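You operate a simulated robot arm through the tools that you are given. There is no shell and no other tool.

The job below is to be done with a simulated robot arm. You get a single attempt, and the scene is never put back.

TASK
Vent the pump and swap its transmitter for the 1.6 bar one.
Fine: vent first; clamp the new one in, stand the old one on the desk and close the vent again. Set down upright: transmitter.

The check looks at the end state, three seconds after you hand in, the way a careful person would. Anything else that was tipped, shoved, dropped, spilled or broken makes it a failure.

THE ROBOT
A 7-joint arm with a fingered hand, fixed in place. Base frame: the origin is at the foot of the arm, x ahead of it, y to its left, z up; the work surface is at about z = 0.73. Readings come in m, degrees, newtons and seconds.
With the tool pointing down near the work surface it reaches from about 0.2 to 0.8 m from the base axis. Its first joint turns from -166.0 to 166.0 degrees. Payload 4.9 kg.
The TCP is the grasp point between the finger pads, 0.032 m short of the fingertips. In the tool frame z runs along the fingers and y along their closing line. Largest opening 0.192 m; the body of the gripper starts 0.089 m behind the TCP. The gripper is a hand of 3 fingers: y runs from the thumb to the fingers, the wrist lies at [0, 0, -0.267] in the tool frame, and closing takes about 1.5 s.
Orientation is told as [roll, pitch, yaw] about the base's x, y, z axes, in that order, counted from this pose: with the fingers straight down and closing along the base's y, the tool's x points along the base's -x, its y along +y and its z along -z.

THE INTERFACE
- The arm moves only by the tool nudge_tool. Its argument "increments" is a list of rows, each a list of 6 numbers: the shift along the tool's x, y, z in m, then the turn, a rotation vector about the tool's x, y, z in degrees. In form: [[tx, ty, tz, ax, ay, az], ...]. A call has 1 to 20 rows; each row shifts and turns the commanded pose from where the row before left it, along the tool's axes as they then stand. "hand" is the gripper command, from -1 (shut) to 1 (fully open), values between in proportion, set as the call begins (left out, the last holds). Each row takes 0.2 s and may step no farther than 0.05 m and 8.6 degrees from the row before; otherwise, or with a gripper value out of range, the whole call is refused. Where a pose cannot be reached the arm comes as near as it can. A force on the tool above 40 N (or 10 N above the force at the start of the call, whichever is more), or a blocked arm, ends the call early, and 0.2 s more pass. The fingers move at their own pace (about 0.153 m/s each) and stop on an object; they squeeze with about 27 N. The grip force told is the motor's: it shows also when the fingers shut on nothing. Time passes only in rows, and 0.2 s behind the last, so rows that do not move let the fingers close. It gives the time, the measured TCP pose, the force on the tool (base axes), the opening and the grip force at its end, in the units of the frame above (readings bear some noise), with the torque about the TCP (base axes, N m) and any sound that the robot's microphone picked up.
- Cameras (640 x 400 px; columns grow to the right, rows downward): "scene" is fixed at [0.0407, 0.4807, 1.3439]; the picture's right is [-0.28, -0.96, 0.00], its down [-0.57, 0.16, -0.81] and it looks along [0.78, -0.23, -0.59] (base axes); focal length 272 px, centre (320, 200). "wrist" rides on the gripper at [0.08, -0.046, -0.113] in the tool frame; the picture's right is [0.50, 0.87, 0.00], its down [-0.67, 0.39, -0.63] and it looks along [-0.55, 0.32, 0.78] (tool axes); focal length 226 px, centre (320, 200).
- camera(camera): a new picture of that camera. It takes no simulated time.
- finger_targets(finger1, finger2, thumb_bend): sets how far each is bent, from 0 (flat) to 100 (curled in); at 30 the hand is open as for a grip, at 70 the pads meet at the TCP. One left out holds its place. A second passes; each finger stops where it meets its share of the squeeze, and holds until it gets a number again. A gripper value or a shape takes the hand back. It gives what a move gives, with no picture; readings hold the bend of each and the force on the fingers (four entries, about 0 where the hand has none), thumb and palm.
- preshape(shape): the hand has 3 fingers and takes this shape, open, in about a second: jaw (thumb against the fingers, like two jaws); tri (thumb and two fingers); tip (a fingertip pinch); poke (one finger out to press); point (the index stretched); flat (the hand flat); cup (the hand cupped); fist (a fist). The gripper value then closes the fingers along that shape, each until it touches; the sizes above hold for jaw. It gives what a move gives, with no picture.
- probe_pixels(camera, pixels): for up to 12 pixels [column, row] of the newest picture of that camera ("zoom" is the newest enlarged one), the place [x, y, z] in the base frame of the surface seen there, good to about 0.002 m, but the place of the scene camera against the robot may be out by one fixed shift of up to 0.025 m in any direction. It takes no simulated time.
- zoom(camera, box): a new picture of the part [left, top, right, bottom] of that camera's present view, enlarged. It takes no simulated time.
- close_job(): hands the job in; it is judged then, once.

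Open the gripper and draw the arm clear of the work before you hand the job in, unless the task says otherwise.

The tools are called after ">>>" by a JSON object that holds its "api" and its "payload". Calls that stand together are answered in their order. nudge_tool: Moves the arm, as the interface text tells. Its arguments: {"type":"object","properties":{"increments":{"type":"array","items":{"type":"array","items":{"type":"number"}}},"hand":{"type":"number"}},"required":["increments"]} The other tools are called the same way: preshape (shape) gives the hand a shape; finger_targets (finger1, finger2, thumb_bend) moves the fingers one by one; camera (camera) takes a picture; probe_pixels (camera, pixels) gives the place of the surface under pixels of a picture; zoom (camera, box) takes an enlarged picture of a part of a camera's view; close_job () hands the job in.

At the start:

```text
clock: 0.0
ee_pos: [0.4277, 0.0845, 1.1427]
tool_rot: [-0.1, 0.0, -0.1]
force: [-0.4, 0.2, 0.1]
wrist_torque: [0.0, 0.03, -0.01]
grip_width: 0.1921
gripper_force: 0.0
shape: jaw
bend: [30.0, 30.0, 30.0]
finger forces: [0.0, 0.0, 0.0, 0.0, 0.0, 0.1]
```

scene: 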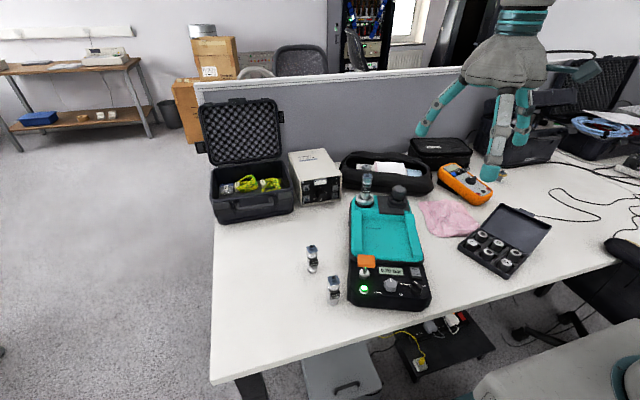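
wrist: 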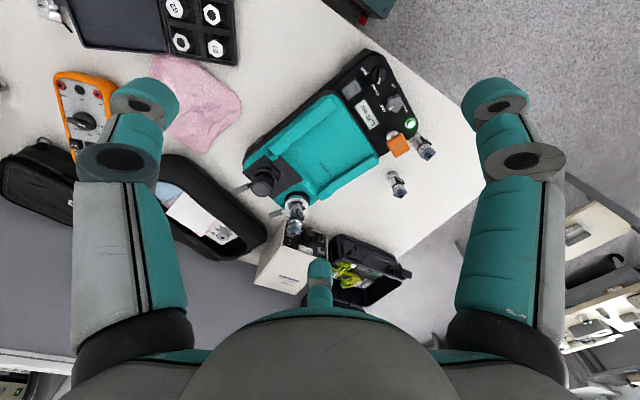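

I start by looking closer at the pump and the loose transmitters in the scene picture (pump around [385,250], loose ones at [312,258] and [334,290]).

>>> {"api": "zoom", "payload": {"camera": "scene", "box": [290, 220, 450, 320]}}

>>> {"api": "zoom", "payload": {"camera": "scene", "box": [330, 150, 430, 215]}}

>>> {"api": "zoom", "payload": {"camera": "wrist", "box": [230, 40, 460, 290]}}

```text
4.00 times, centred on (370, 270) of scene
```

zoom: 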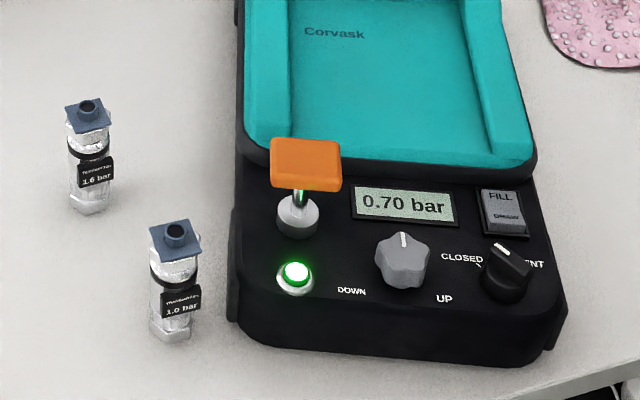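

```text
6.15 times, centred on (380, 182) of scene
```

zoom: 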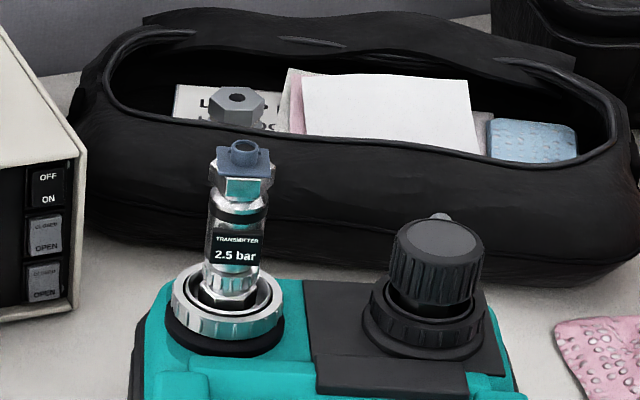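

```text
1.60 times, centred on (345, 165) of wrist
```

zoom: 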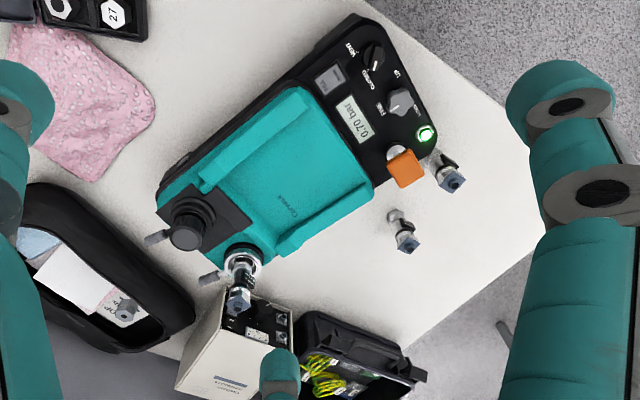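

The display reads 0.70 bar, the transmitter mounted is 2.5 bar, the 1.6 bar one is at scene [312,258]. I zoom in more on the clamp, the vent knob and the transmitters.

>>> {"api": "zoom", "payload": {"camera": "scene", "box": [345, 165, 393, 210]}}

>>> {"api": "zoom", "payload": {"camera": "scene", "box": [380, 260, 440, 300]}}

>>> {"api": "zoom", "payload": {"camera": "scene", "box": [298, 238, 346, 308]}}

>>> {"api": "zoom", "payload": {"camera": "wrist", "box": [230, 160, 330, 240]}}

>>> {"api": "zoom", "payload": {"camera": "wrist", "box": [340, 60, 450, 160]}}

```text
8.89 times, centred on (369, 188) of scene
```

zoom: 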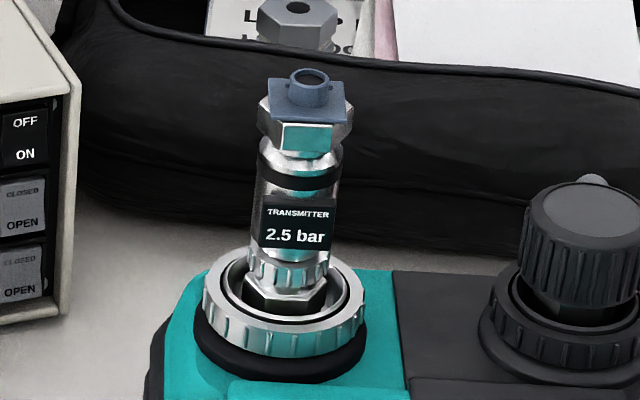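

```text
10.00 times, centred on (410, 280) of scene
```

zoom: 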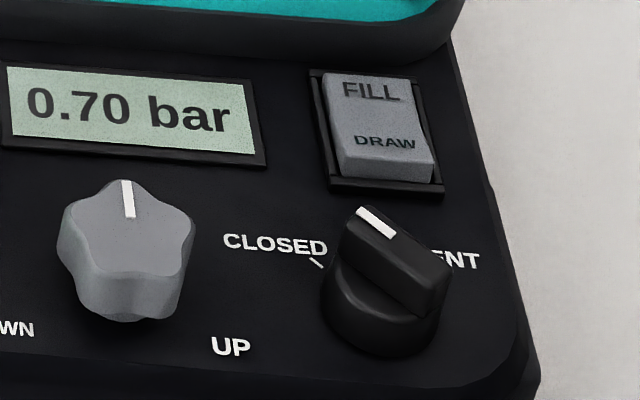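

```text
5.71 times, centred on (322, 273) of scene
```

zoom: 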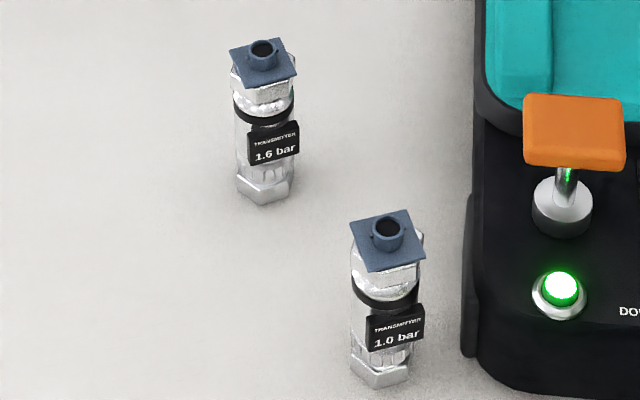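

```text
5.00 times, centred on (280, 200) of wrist
```

zoom: 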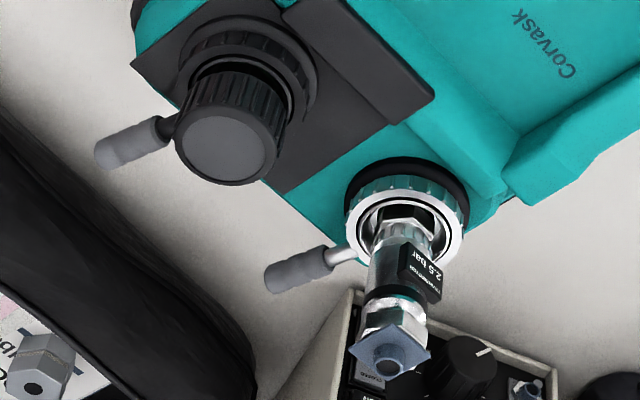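

```text
4.00 times, centred on (395, 110) of wrist
```

zoom: 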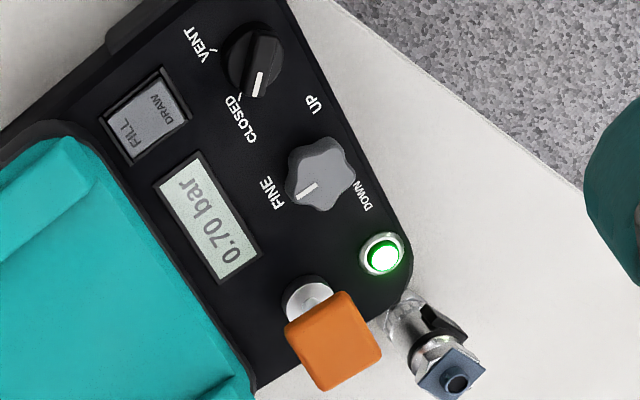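

I need the geometry: I probe the key points in a fresh scene picture (clamp ring, transmitter, vent knob, loose transmitters, pump surface).

>>> {"api": "camera", "payload": {"camera": "scene"}}

>>> {"api": "probe_pixels", "payload": {"camera": "scene", "pixels": [[368, 172], [368, 184], [368, 203], [359, 203], [415, 283], [414, 287], [312, 248], [312, 270], [334, 279], [334, 301], [390, 285], [398, 190]]}}

>>> {"api": "camera", "payload": {"camera": "wrist"}}

>>> {"api": "probe_pixels", "payload": {"camera": "wrist", "pixels": [[289, 229], [302, 200], [290, 213], [276, 213], [264, 183], [245, 186], [382, 77], [390, 180], [400, 193], [393, 103], [398, 147], [427, 154]]}}

```text
taken
```

scene: 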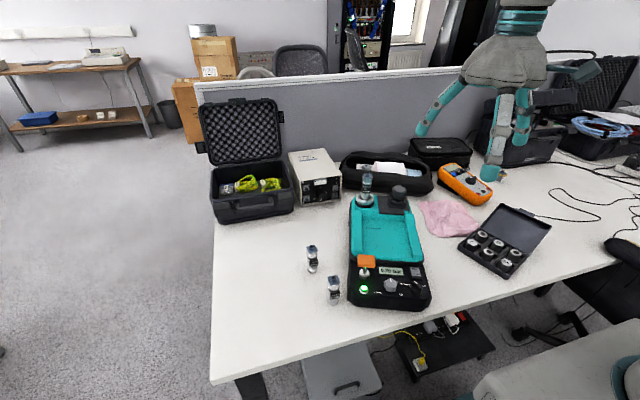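

```text
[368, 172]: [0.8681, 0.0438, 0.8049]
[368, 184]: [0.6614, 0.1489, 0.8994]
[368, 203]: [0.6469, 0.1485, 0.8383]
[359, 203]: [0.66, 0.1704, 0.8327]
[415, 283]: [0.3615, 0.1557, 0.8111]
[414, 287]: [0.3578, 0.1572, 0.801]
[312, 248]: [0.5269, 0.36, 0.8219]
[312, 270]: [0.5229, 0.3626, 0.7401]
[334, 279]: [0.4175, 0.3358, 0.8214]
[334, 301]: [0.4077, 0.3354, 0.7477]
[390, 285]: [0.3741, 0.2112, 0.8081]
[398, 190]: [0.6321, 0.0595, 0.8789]
```

```text
taken
```

wrist: 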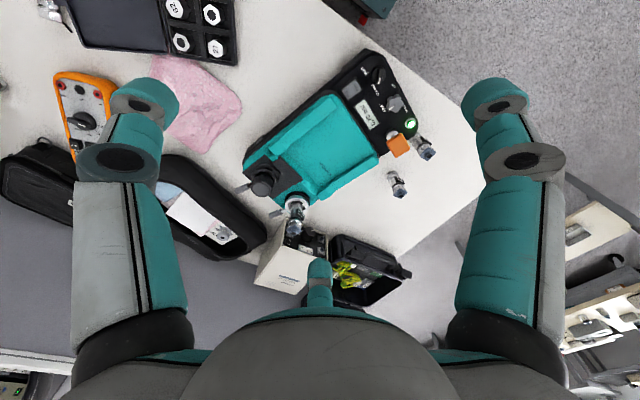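

```text
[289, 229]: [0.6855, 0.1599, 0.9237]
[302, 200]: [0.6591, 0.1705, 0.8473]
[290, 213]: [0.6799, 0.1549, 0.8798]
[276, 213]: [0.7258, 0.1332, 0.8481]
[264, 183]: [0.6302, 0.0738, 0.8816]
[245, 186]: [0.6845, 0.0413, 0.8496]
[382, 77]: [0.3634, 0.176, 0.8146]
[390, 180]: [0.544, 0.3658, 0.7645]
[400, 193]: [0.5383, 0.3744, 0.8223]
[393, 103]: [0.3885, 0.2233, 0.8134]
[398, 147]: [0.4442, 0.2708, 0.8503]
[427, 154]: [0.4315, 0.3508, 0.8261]
```

Knob seen by the wrist camera is at about [0.363,0.176,0.815], clamp lever runs from the ring [0.68,0.16,0.85] to [0.726,0.133,0.848]. I move the hand back and lower to look at the front panel closely.

>>> {"api": "nudge_tool", "payload": {"increments": [[0.034, 0.007, 0.028, 0, 0, 0], [0.034, 0.007, 0.028, 0, 0, 0], [0.034, 0.007, 0.028, 0, 0, 0], [0.034, 0.007, 0.028, 0, 0, 0], [0.034, 0.007, 0.028, 0, 0, 0], [0, 0, 0, 0, 0, 0]]}}

>>> {"api": "camera", "payload": {"camera": "wrist"}}

```text
clock: 1.4
ee_pos: [0.2583, 0.1166, 1.001]
tool_rot: [-0.1, 0.0, 0.1]
force: [-0.8, -0.3, -0.4]
wrist_torque: [-0.01, -0.01, 0.0]
grip_width: 0.1921
gripper_force: 0.0
shape: jaw
bend: [30.0, 30.0, 30.0]
finger forces: [0.0, 0.0, 0.1, 0.0, 0.1, 0.0]
```

```text
taken
```

wrist: 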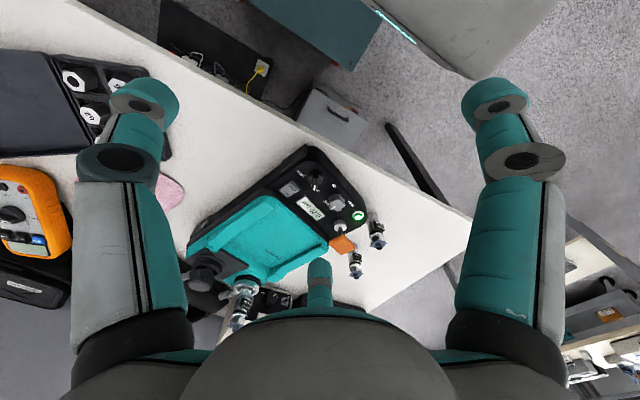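

The panel sits at [320,190] in the wrist picture. I zoom on it and on the ports.

>>> {"api": "zoom", "payload": {"camera": "wrist", "box": [270, 140, 390, 215]}}

>>> {"api": "probe_pixels", "payload": {"camera": "zoom", "pixels": [[240, 220], [265, 200], [240, 240], [360, 320], [470, 395], [100, 260], [225, 180], [460, 240]]}}

```text
5.33 times, centred on (330, 178) of wrist
```

zoom: 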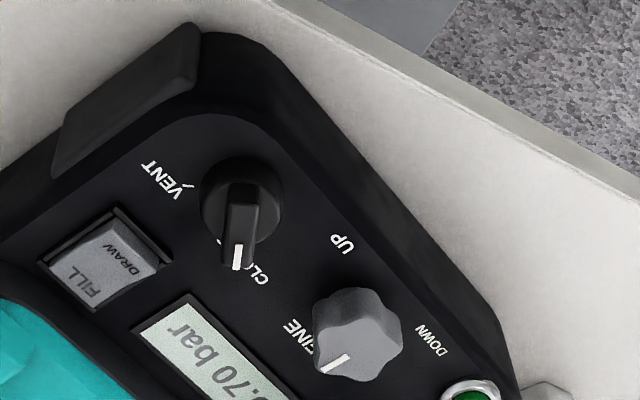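

```text
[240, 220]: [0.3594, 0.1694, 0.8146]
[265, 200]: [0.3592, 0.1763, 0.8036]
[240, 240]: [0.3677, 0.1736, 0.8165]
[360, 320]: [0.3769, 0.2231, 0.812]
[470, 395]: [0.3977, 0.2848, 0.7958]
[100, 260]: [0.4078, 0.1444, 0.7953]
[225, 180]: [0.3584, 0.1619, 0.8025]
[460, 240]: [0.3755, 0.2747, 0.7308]
```

I zoom further on the vent knob to get its axis and the bar's direction.

>>> {"api": "zoom", "payload": {"camera": "wrist", "box": [294, 160, 334, 195]}}

>>> {"api": "probe_pixels", "payload": {"camera": "zoom", "pixels": [[330, 150], [350, 160], [310, 300], [345, 300], [330, 220], [240, 250], [440, 200], [330, 330], [200, 200], [130, 130], [130, 300], [500, 300]]}}

```text
11.43 times, centred on (314, 178) of wrist
```

zoom: 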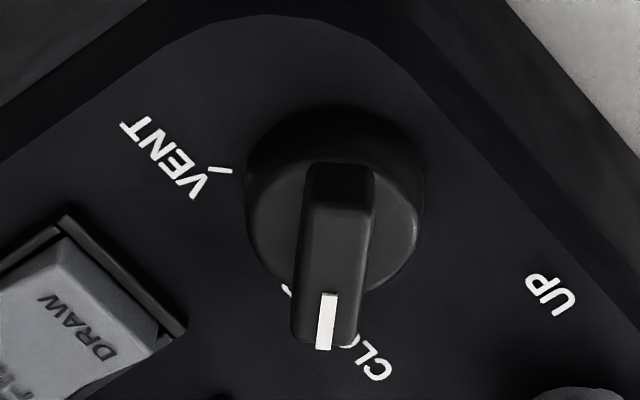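

```text
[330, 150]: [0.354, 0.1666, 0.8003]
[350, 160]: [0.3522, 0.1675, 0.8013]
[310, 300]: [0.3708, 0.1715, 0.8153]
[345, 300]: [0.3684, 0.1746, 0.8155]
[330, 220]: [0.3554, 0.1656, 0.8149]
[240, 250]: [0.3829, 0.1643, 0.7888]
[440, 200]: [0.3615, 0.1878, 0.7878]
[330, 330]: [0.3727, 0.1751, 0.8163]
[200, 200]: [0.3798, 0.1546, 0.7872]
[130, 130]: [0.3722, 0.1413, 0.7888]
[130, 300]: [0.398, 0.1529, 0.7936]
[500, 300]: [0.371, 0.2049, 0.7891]
```

The bar's top runs from about [0.355,0.166] to [0.373,0.175] at z 0.815, i.e. pointing at about 29°. I probe the two tick marks (zoom [220,170] and [287,290]) and the knob rim.

>>> {"api": "probe_pixels", "payload": {"camera": "zoom", "pixels": [[222, 170], [230, 171], [212, 169], [287, 290], [205, 185], [380, 370], [335, 115], [260, 215], [410, 215], [320, 180], [350, 180], [315, 345]]}}

```text
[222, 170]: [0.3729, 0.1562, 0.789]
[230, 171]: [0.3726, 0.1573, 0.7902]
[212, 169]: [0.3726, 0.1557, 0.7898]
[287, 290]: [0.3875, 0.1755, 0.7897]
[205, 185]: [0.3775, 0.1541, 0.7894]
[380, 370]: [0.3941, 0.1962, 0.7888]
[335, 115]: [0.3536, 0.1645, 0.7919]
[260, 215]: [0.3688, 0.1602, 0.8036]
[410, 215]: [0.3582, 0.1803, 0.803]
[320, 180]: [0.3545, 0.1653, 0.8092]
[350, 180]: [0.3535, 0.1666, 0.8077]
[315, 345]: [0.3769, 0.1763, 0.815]
```

The disc centre is near [0.364,0.1705]; ticks at about +15..20° (CLOSED) and -60..-70° (VENT). Before touching anything I check in free air what the hand looks like closing in the "tip" shape.

>>> {"api": "preshape", "payload": {"shape": "tip"}}

>>> {"api": "camera", "payload": {"camera": "wrist"}}

>>> {"api": "zoom", "payload": {"camera": "scene", "box": [380, 0, 640, 200]}}

```text
clock: 2.3
ee_pos: [0.2576, 0.1167, 1.002]
tool_rot: [0.1, 0.1, -0.1]
force: [0.2, -0.3, -0.2]
wrist_torque: [-0.01, -0.02, -0.04]
grip_width: 0.1915
gripper_force: 0.0
shape: tip
bend: [30.0, 30.0, 30.0]
finger forces: [0.0, 0.1, 0.0, 0.1, 0.0, 0.0]
```

```text
taken
```

wrist: 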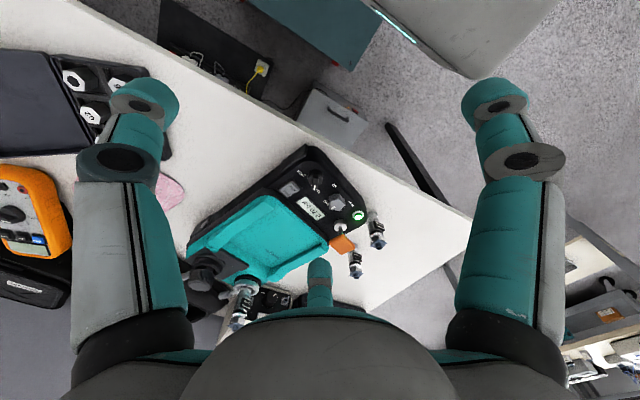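

```text
2.00 times, centred on (510, 100) of scene
```

zoom: 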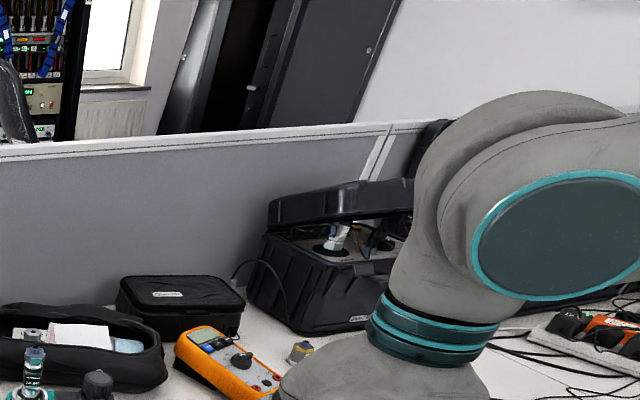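

The open "tip" shape looks the same as jaw. I close it part-way in free air to see how the fingers meet.

>>> {"api": "nudge_tool", "payload": {"increments": [[0, 0, 0, 0, 0, 0], [0, 0, 0, 0, 0, 0], [0, 0, 0, 0, 0, 0], [0, 0, 0, 0, 0, 0], [0, 0, 0, 0, 0, 0], [0, 0, 0, 0, 0, 0], [0, 0, 0, 0, 0, 0]], "hand": -0.7}}

>>> {"api": "camera", "payload": {"camera": "wrist"}}

>>> {"api": "camera", "payload": {"camera": "scene"}}

```text
clock: 3.9
ee_pos: [0.2599, 0.1171, 1.002]
tool_rot: [0.0, 0.0, 0.0]
force: [-0.3, 0.2, 0.0]
wrist_torque: [-0.01, 0.0, 0.01]
grip_width: 0.0291
gripper_force: 0.0
shape: tip
bend: [76.0, 76.0, 70.0]
finger forces: [0.0, 0.0, 0.0, 0.0, 0.1, 0.0]
```

```text
taken
```

wrist: 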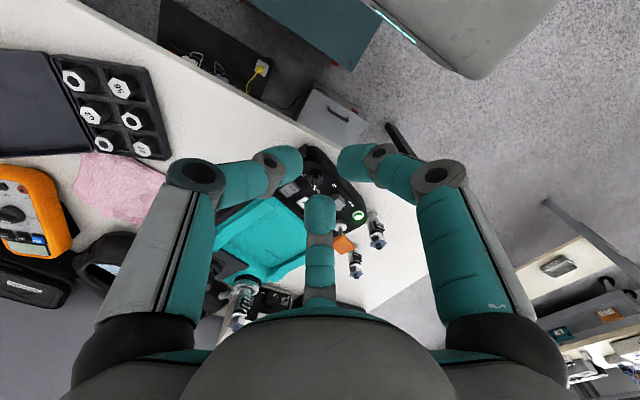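

```text
taken
```

scene: 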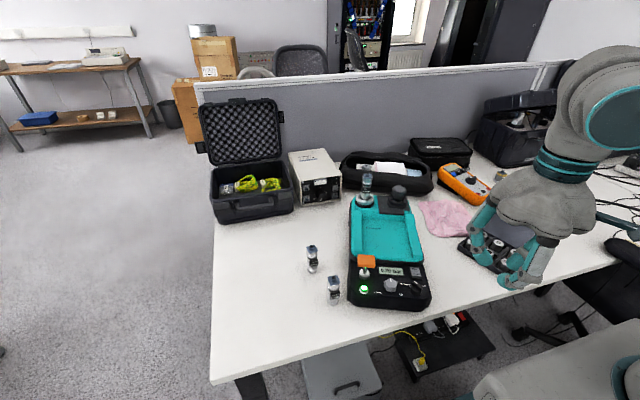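

All three fingers close radially toward the TCP (they meet around wrist pixel [320,190]). I compare with the "jaw" shape half closed.

>>> {"api": "preshape", "payload": {"shape": "jaw"}}

>>> {"api": "nudge_tool", "payload": {"increments": [[0, 0, 0, 0, 0, 0], [0, 0, 0, 0, 0, 0], [0, 0, 0, 0, 0, 0], [0, 0, 0, 0, 0, 0], [0, 0, 0, 0, 0, 0], [0, 0, 0, 0, 0, 0], [0, 0, 0, 0, 0, 0]], "hand": -0.7}}

>>> {"api": "camera", "payload": {"camera": "wrist"}}

>>> {"api": "zoom", "payload": {"camera": "scene", "box": [440, 160, 600, 300]}}

```text
clock: 4.8
ee_pos: [0.2584, 0.1174, 1.0016]
tool_rot: [0.0, 0.0, 0.0]
force: [-1.0, -0.4, -0.3]
wrist_torque: [-0.01, -0.01, 0.02]
grip_width: 0.1916
gripper_force: 0.1
shape: jaw
bend: [30.0, 30.0, 30.0]
finger forces: [0.0, 0.0, 0.1, 0.0, 0.0, 0.0]
```

```text
clock: 6.4
ee_pos: [0.2581, 0.1157, 1.0005]
tool_rot: [0.0, 0.0, 0.0]
force: [-0.2, -0.4, 0.5]
wrist_torque: [-0.01, 0.01, 0.0]
grip_width: 0.0291
gripper_force: 0.0
shape: jaw
bend: [76.0, 76.0, 70.0]
finger forces: [0.0, 0.0, 0.1, 0.0, 0.0, 0.0]
```

```text
taken
```

wrist: 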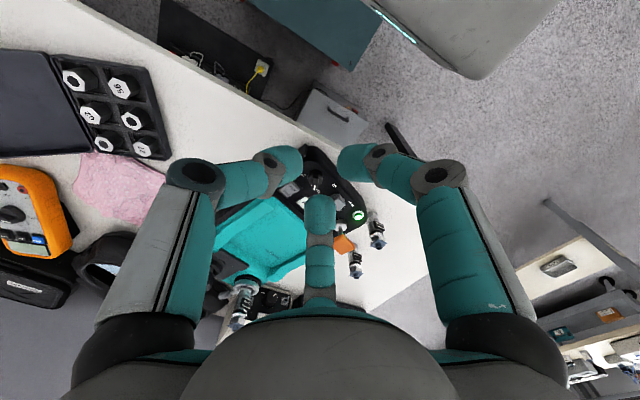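

```text
2.86 times, centred on (520, 230) of scene
```

zoom: 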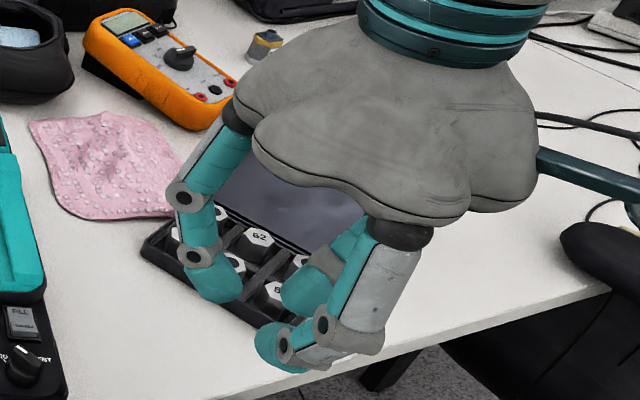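

There is a teal rod-like thing at scene [605,215] beside the hand; I check whether it is part of the hand before moving among the objects.

>>> {"api": "zoom", "payload": {"camera": "scene", "box": [540, 30, 640, 400]}}

>>> {"api": "probe_pixels", "payload": {"camera": "scene", "pixels": [[600, 217], [615, 222], [632, 228], [560, 190], [520, 250], [620, 250], [510, 275]]}}

```text
1.08 times, centred on (590, 215) of scene (not enlarged: the box is as wide or as high as the picture)
```

zoom: 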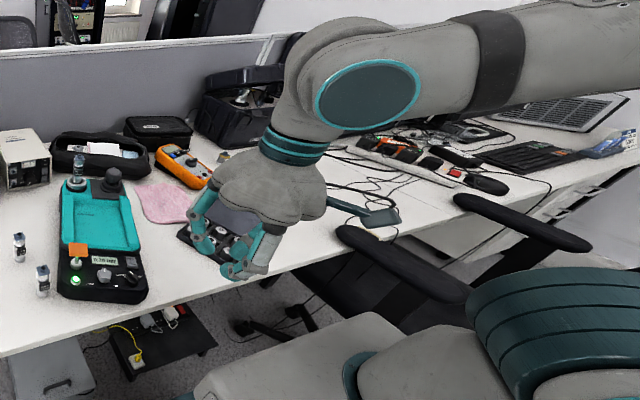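

```text
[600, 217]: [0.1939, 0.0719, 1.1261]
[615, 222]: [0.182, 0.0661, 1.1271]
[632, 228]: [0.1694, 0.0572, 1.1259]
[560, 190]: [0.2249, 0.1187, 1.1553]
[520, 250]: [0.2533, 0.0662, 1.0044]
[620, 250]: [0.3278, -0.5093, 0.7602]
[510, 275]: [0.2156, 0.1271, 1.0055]
```

The rod is the wrist camera's bracket. The hand closes radially with three fingers 120° apart, so I move above the vent knob with yaw 28° (thumb against one flat of the bar), hand partly closed, and look.

>>> {"api": "nudge_tool", "payload": {"increments": [[-0.0353, 0.0183, 0.0333, 0, 0, 0], [-0.0353, 0.0183, 0.0333, 0, 0, 0], [-0.0353, 0.0183, 0.0333, 0, 0, 0], [0, 0, 0, 0, 0, -7], [0, 0, 0, 0, 0, -7], [0, 0, 0, 0, 0, -7], [0, 0, 0, 0, 0, -7], [0, 0, 0, 0, 0, 0]], "hand": -0.2}}

>>> {"api": "camera", "payload": {"camera": "wrist"}}

>>> {"api": "zoom", "payload": {"camera": "wrist", "box": [270, 170, 370, 240]}}

```text
refused: row 1 steps farther than a row can; nothing moved
```

```text
taken
```

wrist: 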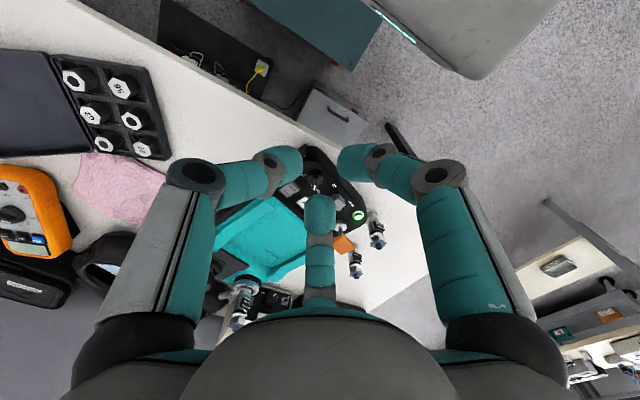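

```text
5.71 times, centred on (320, 205) of wrist
```

zoom: 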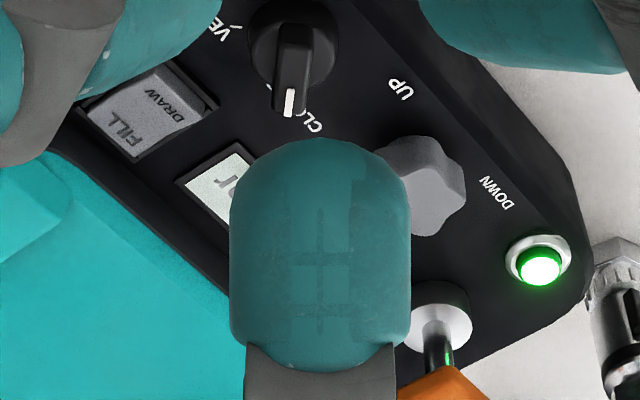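

The rows were a bit too long (0.052 m), so nothing moved. I repeat with shorter rows.

>>> {"api": "nudge_tool", "payload": {"increments": [[-0.0265, 0.0137, 0.025, 0, 0, -7], [-0.0265, 0.0137, 0.025, 0, 0, 7], [-0.0265, 0.0137, 0.025, 0, 0, 0], [-0.0265, 0.0137, 0.025, 0, 0, 0], [0, 0, 0, 0, 0, -7], [0, 0, 0, 0, 0, -7], [0, 0, 0, 0, 0, -7], [0, 0, 0, 0, 0, -7], [0, 0, 0, 0, 0, 0]], "hand": 0.0}}

>>> {"api": "camera", "payload": {"camera": "wrist"}}

>>> {"api": "zoom", "payload": {"camera": "wrist", "box": [270, 140, 370, 210]}}

```text
clock: 8.4
ee_pos: [0.3614, 0.1766, 0.9025]
tool_rot: [0.0, -0.1, 28.0]
force: [0.0, -0.8, -0.4]
wrist_torque: [-0.01, 0.03, -0.04]
grip_width: 0.0958
gripper_force: 0.1
shape: jaw
bend: [37.0, 37.0, 70.0]
finger forces: [0.0, 0.0, 0.0, 0.0, 0.0, 0.0]
```

```text
taken
```

wrist: 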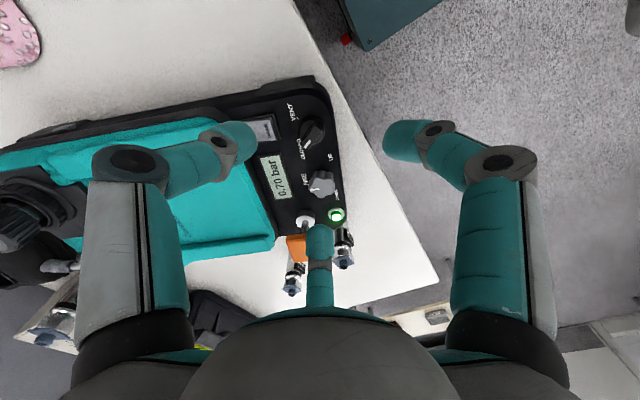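

```text
5.71 times, centred on (320, 175) of wrist
```

zoom: 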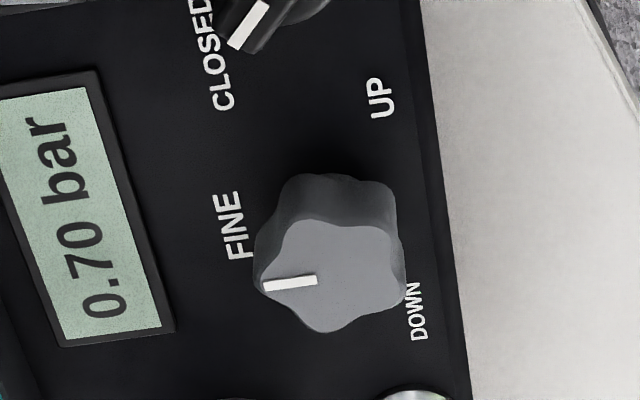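

The knob is at wrist [312,131] now. I zoom there and probe it and the tick marks again for an averaged centre and angle.

>>> {"api": "zoom", "payload": {"camera": "wrist", "box": [284, 92, 340, 164]}}

```text
5.56 times, centred on (312, 128) of wrist
```

zoom: 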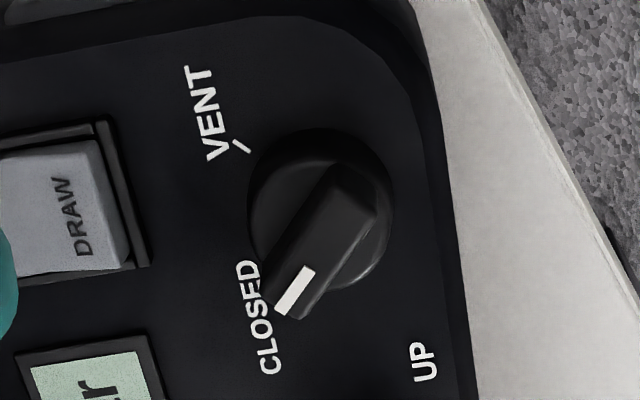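

>>> {"api": "probe_pixels", "payload": {"camera": "zoom", "pixels": [[345, 175], [370, 205], [270, 285], [300, 310], [285, 300], [320, 250], [241, 145], [236, 142], [265, 210], [375, 250], [256, 285], [355, 190]]}}

>>> {"api": "probe_pixels", "payload": {"camera": "wrist", "pixels": [[332, 90], [354, 220], [290, 100], [290, 240], [322, 182], [265, 130], [305, 222], [337, 215], [296, 243], [312, 206], [280, 180], [255, 85]]}}

```text
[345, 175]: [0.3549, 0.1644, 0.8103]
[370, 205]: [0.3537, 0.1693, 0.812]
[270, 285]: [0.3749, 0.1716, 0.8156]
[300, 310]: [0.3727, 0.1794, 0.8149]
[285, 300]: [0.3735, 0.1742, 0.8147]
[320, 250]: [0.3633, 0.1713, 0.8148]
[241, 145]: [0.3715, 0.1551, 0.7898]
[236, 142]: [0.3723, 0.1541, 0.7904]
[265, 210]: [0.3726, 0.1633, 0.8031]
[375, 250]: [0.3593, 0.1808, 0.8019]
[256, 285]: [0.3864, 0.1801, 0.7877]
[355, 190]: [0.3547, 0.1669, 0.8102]
```

```text
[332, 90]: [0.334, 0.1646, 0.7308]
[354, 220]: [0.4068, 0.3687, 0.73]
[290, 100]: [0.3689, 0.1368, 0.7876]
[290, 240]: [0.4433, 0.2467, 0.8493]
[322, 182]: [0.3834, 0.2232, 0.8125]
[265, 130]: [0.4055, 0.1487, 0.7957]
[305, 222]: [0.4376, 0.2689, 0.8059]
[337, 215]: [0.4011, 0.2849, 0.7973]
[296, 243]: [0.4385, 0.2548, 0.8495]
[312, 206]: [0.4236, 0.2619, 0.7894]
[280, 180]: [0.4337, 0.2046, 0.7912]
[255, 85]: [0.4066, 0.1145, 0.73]
```

Averaging: knob axis about [0.3645,0.171], bar at ~25°, CLOSED tick ~22°, VENT tick ~-66°, so a 90° throw. I fine-adjust the yaw to 25°, narrow the hand to ~0.06 m and come down to TCP z≈0.85.

>>> {"api": "nudge_tool", "payload": {"increments": [[0.0007, -0.0044, 0, 0, 0, 3], [0, 0, 0, 0, 0, 0], [0, 0, 0, 0, 0, 0], [0, 0, 0.025, 0, 0, 0], [0, 0, 0.025, 0, 0, 0], [0, 0, 0, 0, 0, 0], [0, 0, 0, 0, 0, 0]], "hand": -0.35}}

>>> {"api": "camera", "payload": {"camera": "wrist"}}

>>> {"api": "zoom", "payload": {"camera": "scene", "box": [340, 200, 480, 320]}}

```text
clock: 10.0
ee_pos: [0.3617, 0.1741, 0.8532]
tool_rot: [0.0, 0.0, 25.0]
force: [-0.9, 0.1, 0.3]
wrist_torque: [0.0, 0.01, -0.02]
grip_width: 0.0626
gripper_force: 0.1
shape: jaw
bend: [46.0, 46.0, 70.0]
finger forces: [0.0, 0.0, 0.0, 0.1, 0.0, 0.0]
```

```text
taken
```

wrist: 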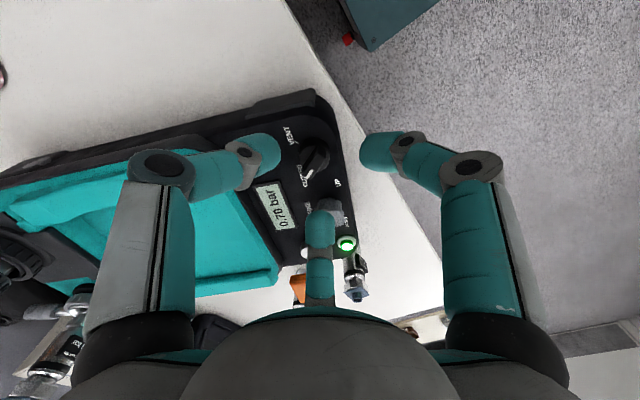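

```text
3.33 times, centred on (410, 260) of scene
```

zoom: 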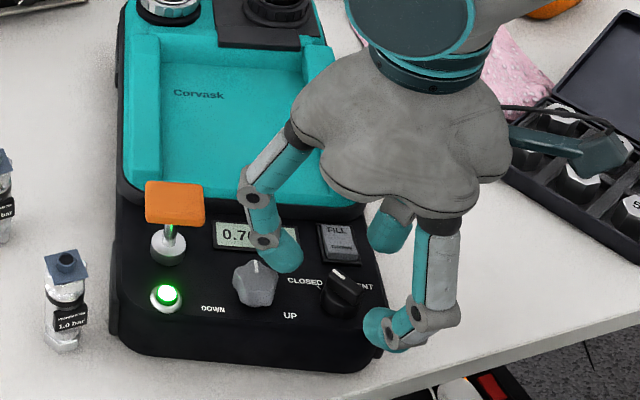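

One finger hovers over the FINE knob (scene zoom [255,285]), so this orientation is bad. I raise and turn the hand by 180° so that the thumb lies at ~115° and no finger is near FINE or the FILL switch.

>>> {"api": "nudge_tool", "payload": {"increments": [[0, 0, -0.05, 0, 0, 0], [0, 0, 0, 0, 0, -8.5], [0, 0, 0, 0, 0, -8.5], [0, 0, 0, 0, 0, -8.5], [0, 0, 0, 0, 0, -8.5], [0, 0, 0, 0, 0, -8.5], [0, 0, 0, 0, 0, -8.5], [0, 0, 0, 0, 0, -8.5], [0, 0, 0, 0, 0, -8.5], [0, 0, 0, 0, 0, -8.5], [0, 0, 0, 0, 0, -8.5], [0, 0, 0, 0, 0, -8.5], [0, 0, 0, 0, 0, -8.5], [0, 0, 0, 0, 0, -8.5], [0, 0, 0, 0, 0, -8.5], [0, 0, 0, 0, 0, -8.5], [0, 0, 0, 0, 0, -8.5], [0, 0, 0, 0, 0, -8.5], [0, 0, 0, 0, 0, -8.5], [0, 0, 0, 0, 0, -8.5]]}}

```text
clock: 14.2
ee_pos: [0.2362, 0.3331, 0.8977]
tool_rot: [1.2, 7.5, 162.4]
force: [0.2, -0.6, 1.3]
wrist_torque: [0.06, 0.03, 0.0]
grip_width: 0.0622
gripper_force: 0.1
shape: jaw
bend: [46.0, 46.0, 70.0]
finger forces: [0.1, 0.0, 0.0, 0.0, 0.0, 0.0]
out of reach, approached as far as the arm can: row 13, 14, 15, 16, 17, 18, 19, 20
```

The arm cannot turn that far (about 127° is the limit), and it drifted sideways at safe height. Since the three fingers are 120° apart, yaw 85° gives the same good finger layout (-5°, 115°, 235°); I turn back to that.

>>> {"api": "nudge_tool", "payload": {"increments": [[0, 0, 0, 0, 0, 8.5], [0, 0, 0, 0, 0, 8.5], [0, 0, 0, 0, 0, 8.5], [0, 0, 0, 0, 0, 8.5], [0, 0, 0, 0, 0, 8.5], [0, 0, 0, 0, 0, 8.5], [0, 0, 0, 0, 0, 8.5], [0, 0, 0, 0, 0, 8.5], [0, 0, 0, 0, 0, 8.5], [0, 0, 0, 0, 0, 8.5], [0, 0, 0, 0, 0, 8.5], [0, 0, 0, 0, 0, 8], [0, 0, 0, 0, 0, 0], [0, 0, 0, 0, 0, 0]]}}

>>> {"api": "camera", "payload": {"camera": "wrist"}}

>>> {"api": "zoom", "payload": {"camera": "scene", "box": [340, 200, 480, 320]}}

```text
clock: 17.2
ee_pos: [0.2365, 0.3336, 0.8987]
tool_rot: [-7.6, -0.4, 60.6]
force: [0.5, -1.2, 0.5]
wrist_torque: [-0.03, 0.01, -0.01]
grip_width: 0.0622
gripper_force: 0.0
shape: jaw
bend: [46.0, 46.0, 70.0]
finger forces: [0.0, 0.0, 0.0, 0.0, 0.1, 0.1]
```

```text
taken
```

wrist: 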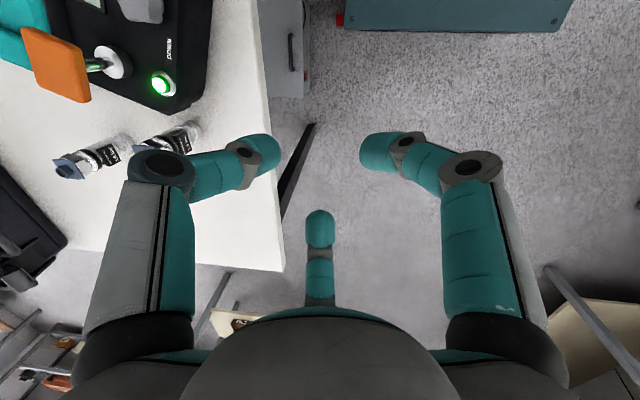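

```text
3.33 times, centred on (410, 260) of scene
```

zoom: 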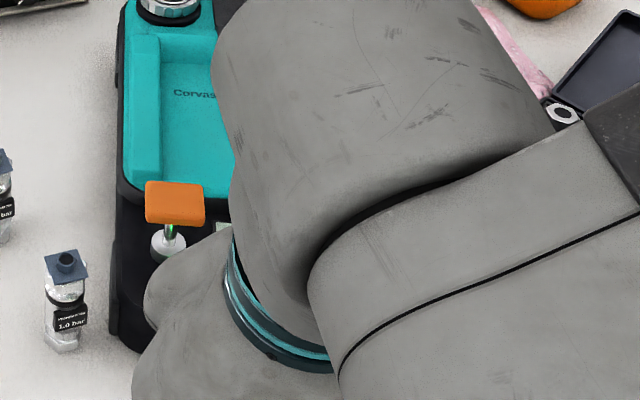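

The commanded pose was reset to the reached one, so I am at [0.2365,0.3336,0.899] with a small tilt. I raise a little, level the tool, go back over the knob and set yaw 85°.

>>> {"api": "nudge_tool", "payload": {"increments": [[0, 0, -0.03, 0, 0, 0], [0, 0, 0, -7.6, 0.4, 0], [0.01576, -0.03826, 0, 0, 0, 0], [0.01576, -0.03826, 0, 0, 0, 0], [0.01576, -0.03826, 0, 0, 0, 0], [0.01576, -0.03826, 0, 0, 0, 0], [0.01576, -0.03826, 0, 0, 0, 0], [0, 0, 0, 0, 0, -8.13], [0, 0, 0, 0, 0, -8.13], [0, 0, 0, 0, 0, -8.13], [0, 0, 0, 0, 0, 0], [0, 0, 0, 0, 0, 0]]}}

>>> {"api": "camera", "payload": {"camera": "wrist"}}

>>> {"api": "camera", "payload": {"camera": "scene"}}

```text
clock: 19.8
ee_pos: [0.3626, 0.1735, 0.9277]
tool_rot: [0.1, 0.1, 85.1]
force: [0.7, -0.4, -0.2]
wrist_torque: [0.02, -0.01, 0.01]
grip_width: 0.0624
gripper_force: 0.1
shape: jaw
bend: [46.0, 46.0, 70.0]
finger forces: [0.1, 0.0, 0.1, 0.0, 0.0, 0.0]
```

```text
taken
```

wrist: 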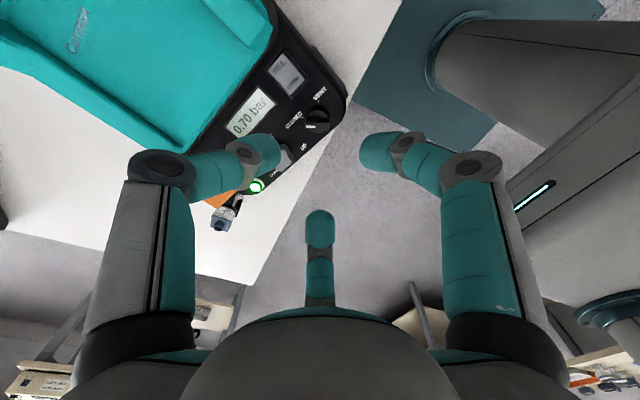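

```text
taken
```

scene: 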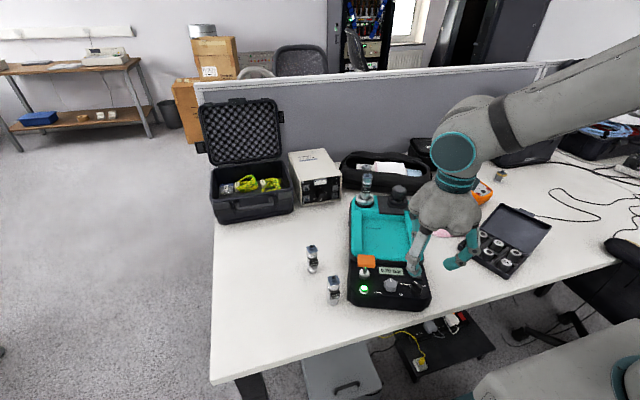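

I'm over the knob with yaw 85°. I zoom to check alignment: the point 0.112 m under the TCP should be at about [320,132].

>>> {"api": "zoom", "payload": {"camera": "wrist", "box": [285, 85, 355, 155]}}

>>> {"api": "probe_pixels", "payload": {"camera": "wrist", "pixels": [[317, 116], [320, 132], [318, 122], [310, 120], [324, 112]]}}

```text
5.71 times, centred on (320, 120) of wrist
```

zoom: 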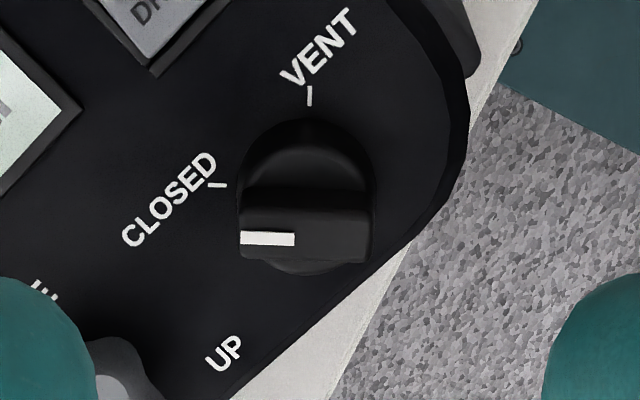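

```text
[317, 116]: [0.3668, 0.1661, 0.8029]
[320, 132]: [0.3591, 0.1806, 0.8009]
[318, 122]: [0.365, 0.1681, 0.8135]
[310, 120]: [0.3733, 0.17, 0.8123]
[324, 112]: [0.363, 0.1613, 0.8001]
```

The ticks are exactly 90° apart: CLOSED to image-left (24.8° in base), VENT image-up (-65°). The knob is ~4 mm off in x and y from the TCP axis; I correct and descend to about z 0.85.

>>> {"api": "nudge_tool", "payload": {"increments": [[0.0036, -0.0043, 0, 0, 0, 0], [0, 0, 0.026, 0, 0, 0], [0, 0, 0.026, 0, 0, 0], [0, 0, 0.026, 0, 0, 0], [0, 0, 0, 0, 0, 0]]}}

>>> {"api": "camera", "payload": {"camera": "wrist"}}

>>> {"api": "zoom", "payload": {"camera": "wrist", "box": [250, 100, 390, 240]}}

>>> {"api": "zoom", "payload": {"camera": "scene", "box": [340, 200, 480, 320]}}

```text
clock: 21.0
ee_pos: [0.3655, 0.1696, 0.8511]
tool_rot: [-0.1, 0.0, 85.2]
force: [-0.4, -0.2, -0.6]
wrist_torque: [0.03, -0.01, 0.01]
grip_width: 0.0623
gripper_force: 0.0
shape: jaw
bend: [46.0, 46.0, 70.0]
finger forces: [0.0, 0.0, 0.0, 0.1, 0.0, 0.0]
```

```text
taken
```

wrist: 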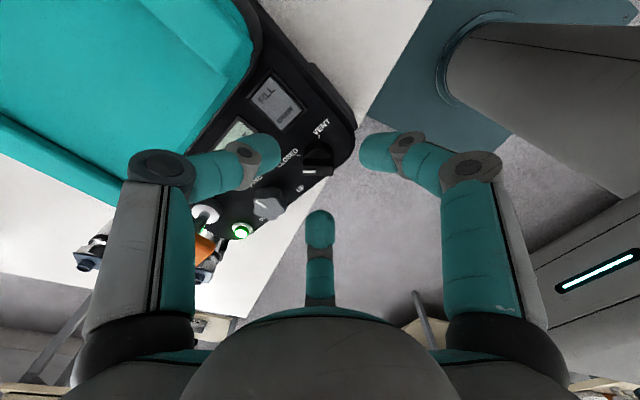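

```text
2.86 times, centred on (320, 170) of wrist
```

zoom: 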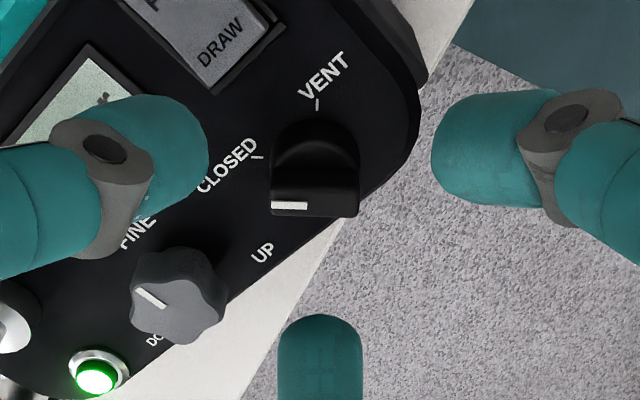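

```text
3.33 times, centred on (410, 260) of scene
```

zoom: 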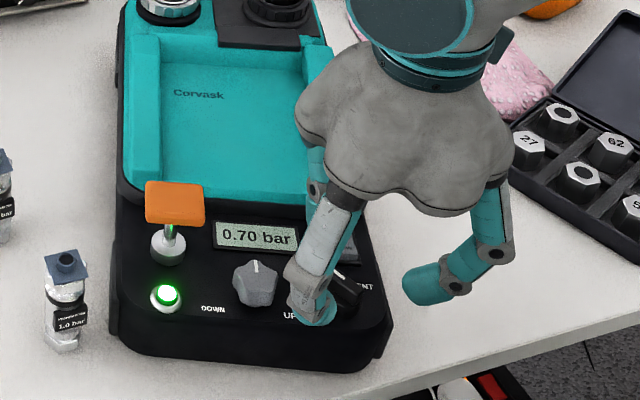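

The knob is centred under the hand. To know how low the fingertips are, I probe points on the three distal links in this zoom.

>>> {"api": "probe_pixels", "payload": {"camera": "wrist", "pixels": [[276, 150], [268, 135], [365, 155], [372, 138], [320, 213], [320, 235], [262, 165], [378, 168], [234, 150], [410, 150]]}}

>>> {"api": "probe_pixels", "payload": {"camera": "scene", "pixels": [[436, 286], [445, 285], [465, 280], [485, 277]]}}

```text
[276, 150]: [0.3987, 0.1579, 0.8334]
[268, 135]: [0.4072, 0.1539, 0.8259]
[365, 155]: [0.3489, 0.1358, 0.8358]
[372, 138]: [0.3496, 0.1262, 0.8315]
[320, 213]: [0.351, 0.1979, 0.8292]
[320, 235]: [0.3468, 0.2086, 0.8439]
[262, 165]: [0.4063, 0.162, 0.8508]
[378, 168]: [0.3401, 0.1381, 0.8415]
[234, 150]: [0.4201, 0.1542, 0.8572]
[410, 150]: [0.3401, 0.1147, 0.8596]
```

```text
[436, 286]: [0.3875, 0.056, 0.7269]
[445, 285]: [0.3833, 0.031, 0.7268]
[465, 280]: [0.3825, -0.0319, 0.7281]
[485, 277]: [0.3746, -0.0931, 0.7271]
```

Fingertips are about 0.025–0.03 m below the TCP. I lower to TCP z≈0.839 (tips just above the knob's disc at 0.8035) and close on the bar.

>>> {"api": "nudge_tool", "payload": {"increments": [[0, 0, 0.012, 0, 0, 0], [0, 0, 0, 0, 0, 0]]}}

>>> {"api": "nudge_tool", "payload": {"increments": [[0, 0, 0, 0, 0, 0], [0, 0, 0, 0, 0, 0], [0, 0, 0, 0, 0, 0], [0, 0, 0, 0, 0, 0], [0, 0, 0, 0, 0, 0]], "hand": -0.8}}

>>> {"api": "zoom", "payload": {"camera": "wrist", "box": [250, 120, 390, 260]}}

>>> {"api": "zoom", "payload": {"camera": "scene", "box": [340, 200, 480, 320]}}

```text
clock: 21.6
ee_pos: [0.3651, 0.1709, 0.8366]
tool_rot: [0.0, 0.1, 85.2]
force: [0.1, -0.9, 0.9]
wrist_torque: [0.01, 0.01, 0.01]
grip_width: 0.0625
gripper_force: 0.1
shape: jaw
bend: [46.0, 46.0, 70.0]
finger forces: [0.1, 0.1, 0.0, 0.0, 0.0, 0.0]
```

```text
clock: 22.9
ee_pos: [0.3652, 0.1707, 0.8413]
tool_rot: [-0.1, 0.0, 85.3]
force: [-3.0, -3.3, 10.6]
wrist_torque: [-0.07, 0.1, -0.15]
grip_width: 0.0149
gripper_force: 26.9
shape: jaw
bend: [74.0, 72.0, 69.0]
finger forces: [25.6, 34.8, 0.0, 0.0, 29.4, 0.0]
stopped in row 5: the force on the tool passed its limit at 41 N (the readings are from after the stop); the commanded pose is now the measured one
```

```text
2.86 times, centred on (320, 190) of wrist
```

zoom: 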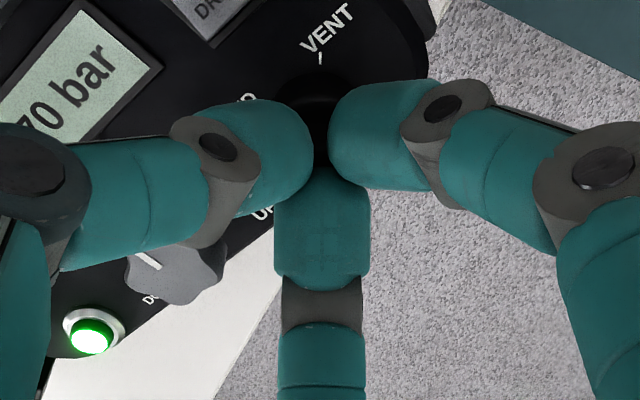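

```text
3.33 times, centred on (410, 260) of scene
```

zoom: 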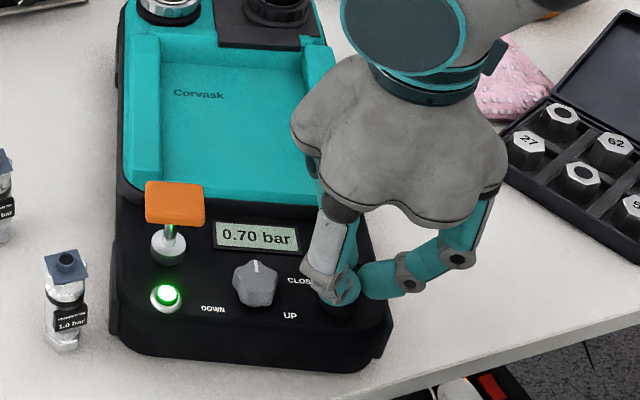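

The fingers hold the knob (width 0.015 m, 25–35 N each). I turn toward VENT: base -90° is +z in the tool frame; first 40°, then look.

>>> {"api": "nudge_tool", "payload": {"increments": [[0, 0, 0, 0, 0, 5], [0, 0, 0, 0, 0, 5], [0, 0, 0, 0, 0, 5], [0, 0, 0, 0, 0, 5], [0, 0, 0, 0, 0, 5], [0, 0, 0, 0, 0, 5], [0, 0, 0, 0, 0, 5], [0, 0, 0, 0, 0, 5]]}}

>>> {"api": "zoom", "payload": {"camera": "wrist", "box": [250, 120, 390, 260]}}

>>> {"api": "zoom", "payload": {"camera": "scene", "box": [340, 200, 480, 320]}}

```text
clock: 24.7
ee_pos: [0.366, 0.1705, 0.8411]
tool_rot: [0.0, -0.2, 45.2]
force: [-4.5, -3.8, 20.5]
wrist_torque: [-0.17, 0.14, -0.03]
grip_width: 0.0149
gripper_force: 27.3
shape: jaw
bend: [74.0, 72.0, 69.0]
finger forces: [32.3, 25.6, 0.0, 0.0, 34.0, 0.0]
```

```text
2.86 times, centred on (320, 190) of wrist
```

zoom: 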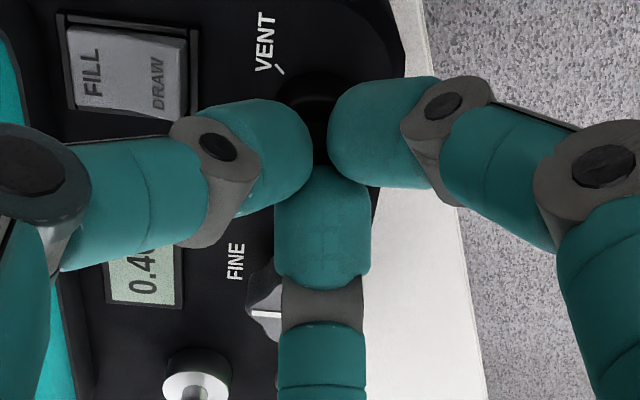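

```text
3.33 times, centred on (410, 260) of scene
```

zoom: 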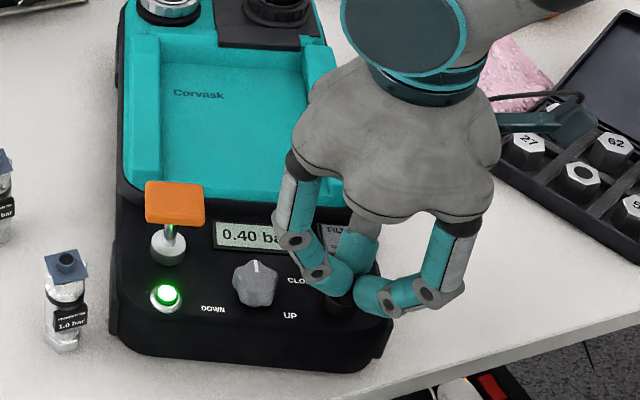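

The display fell to 0.40 bar, so the knob turns. I continue the remaining 50°.

>>> {"api": "nudge_tool", "payload": {"increments": [[0, 0, 0, 0, 0, 5], [0, 0, 0, 0, 0, 5], [0, 0, 0, 0, 0, 5], [0, 0, 0, 0, 0, 5], [0, 0, 0, 0, 0, 5], [0, 0, 0, 0, 0, 5], [0, 0, 0, 0, 0, 5], [0, 0, 0, 0, 0, 5], [0, 0, 0, 0, 0, 5], [0, 0, 0, 0, 0, 5]]}}

>>> {"api": "zoom", "payload": {"camera": "wrist", "box": [250, 120, 390, 260]}}

>>> {"api": "zoom", "payload": {"camera": "scene", "box": [340, 200, 480, 320]}}

```text
clock: 26.9
ee_pos: [0.3653, 0.1707, 0.8414]
tool_rot: [0.1, -0.1, -5.0]
force: [-7.9, 1.6, 36.6]
wrist_torque: [0.07, 0.31, 0.01]
grip_width: 0.015
gripper_force: 26.8
shape: jaw
bend: [74.0, 72.0, 69.0]
finger forces: [35.6, 31.2, 0.1, 0.1, 36.7, 0.0]
```

```text
2.86 times, centred on (320, 190) of wrist
```

zoom: 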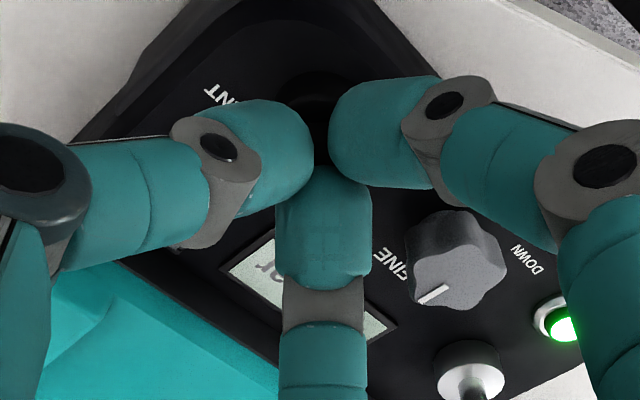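

```text
3.33 times, centred on (410, 260) of scene
```

zoom: 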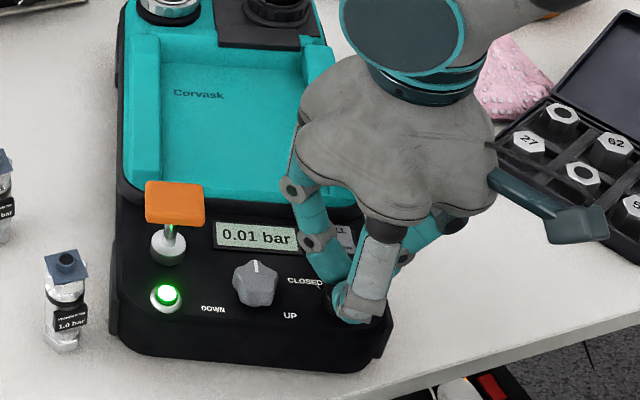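

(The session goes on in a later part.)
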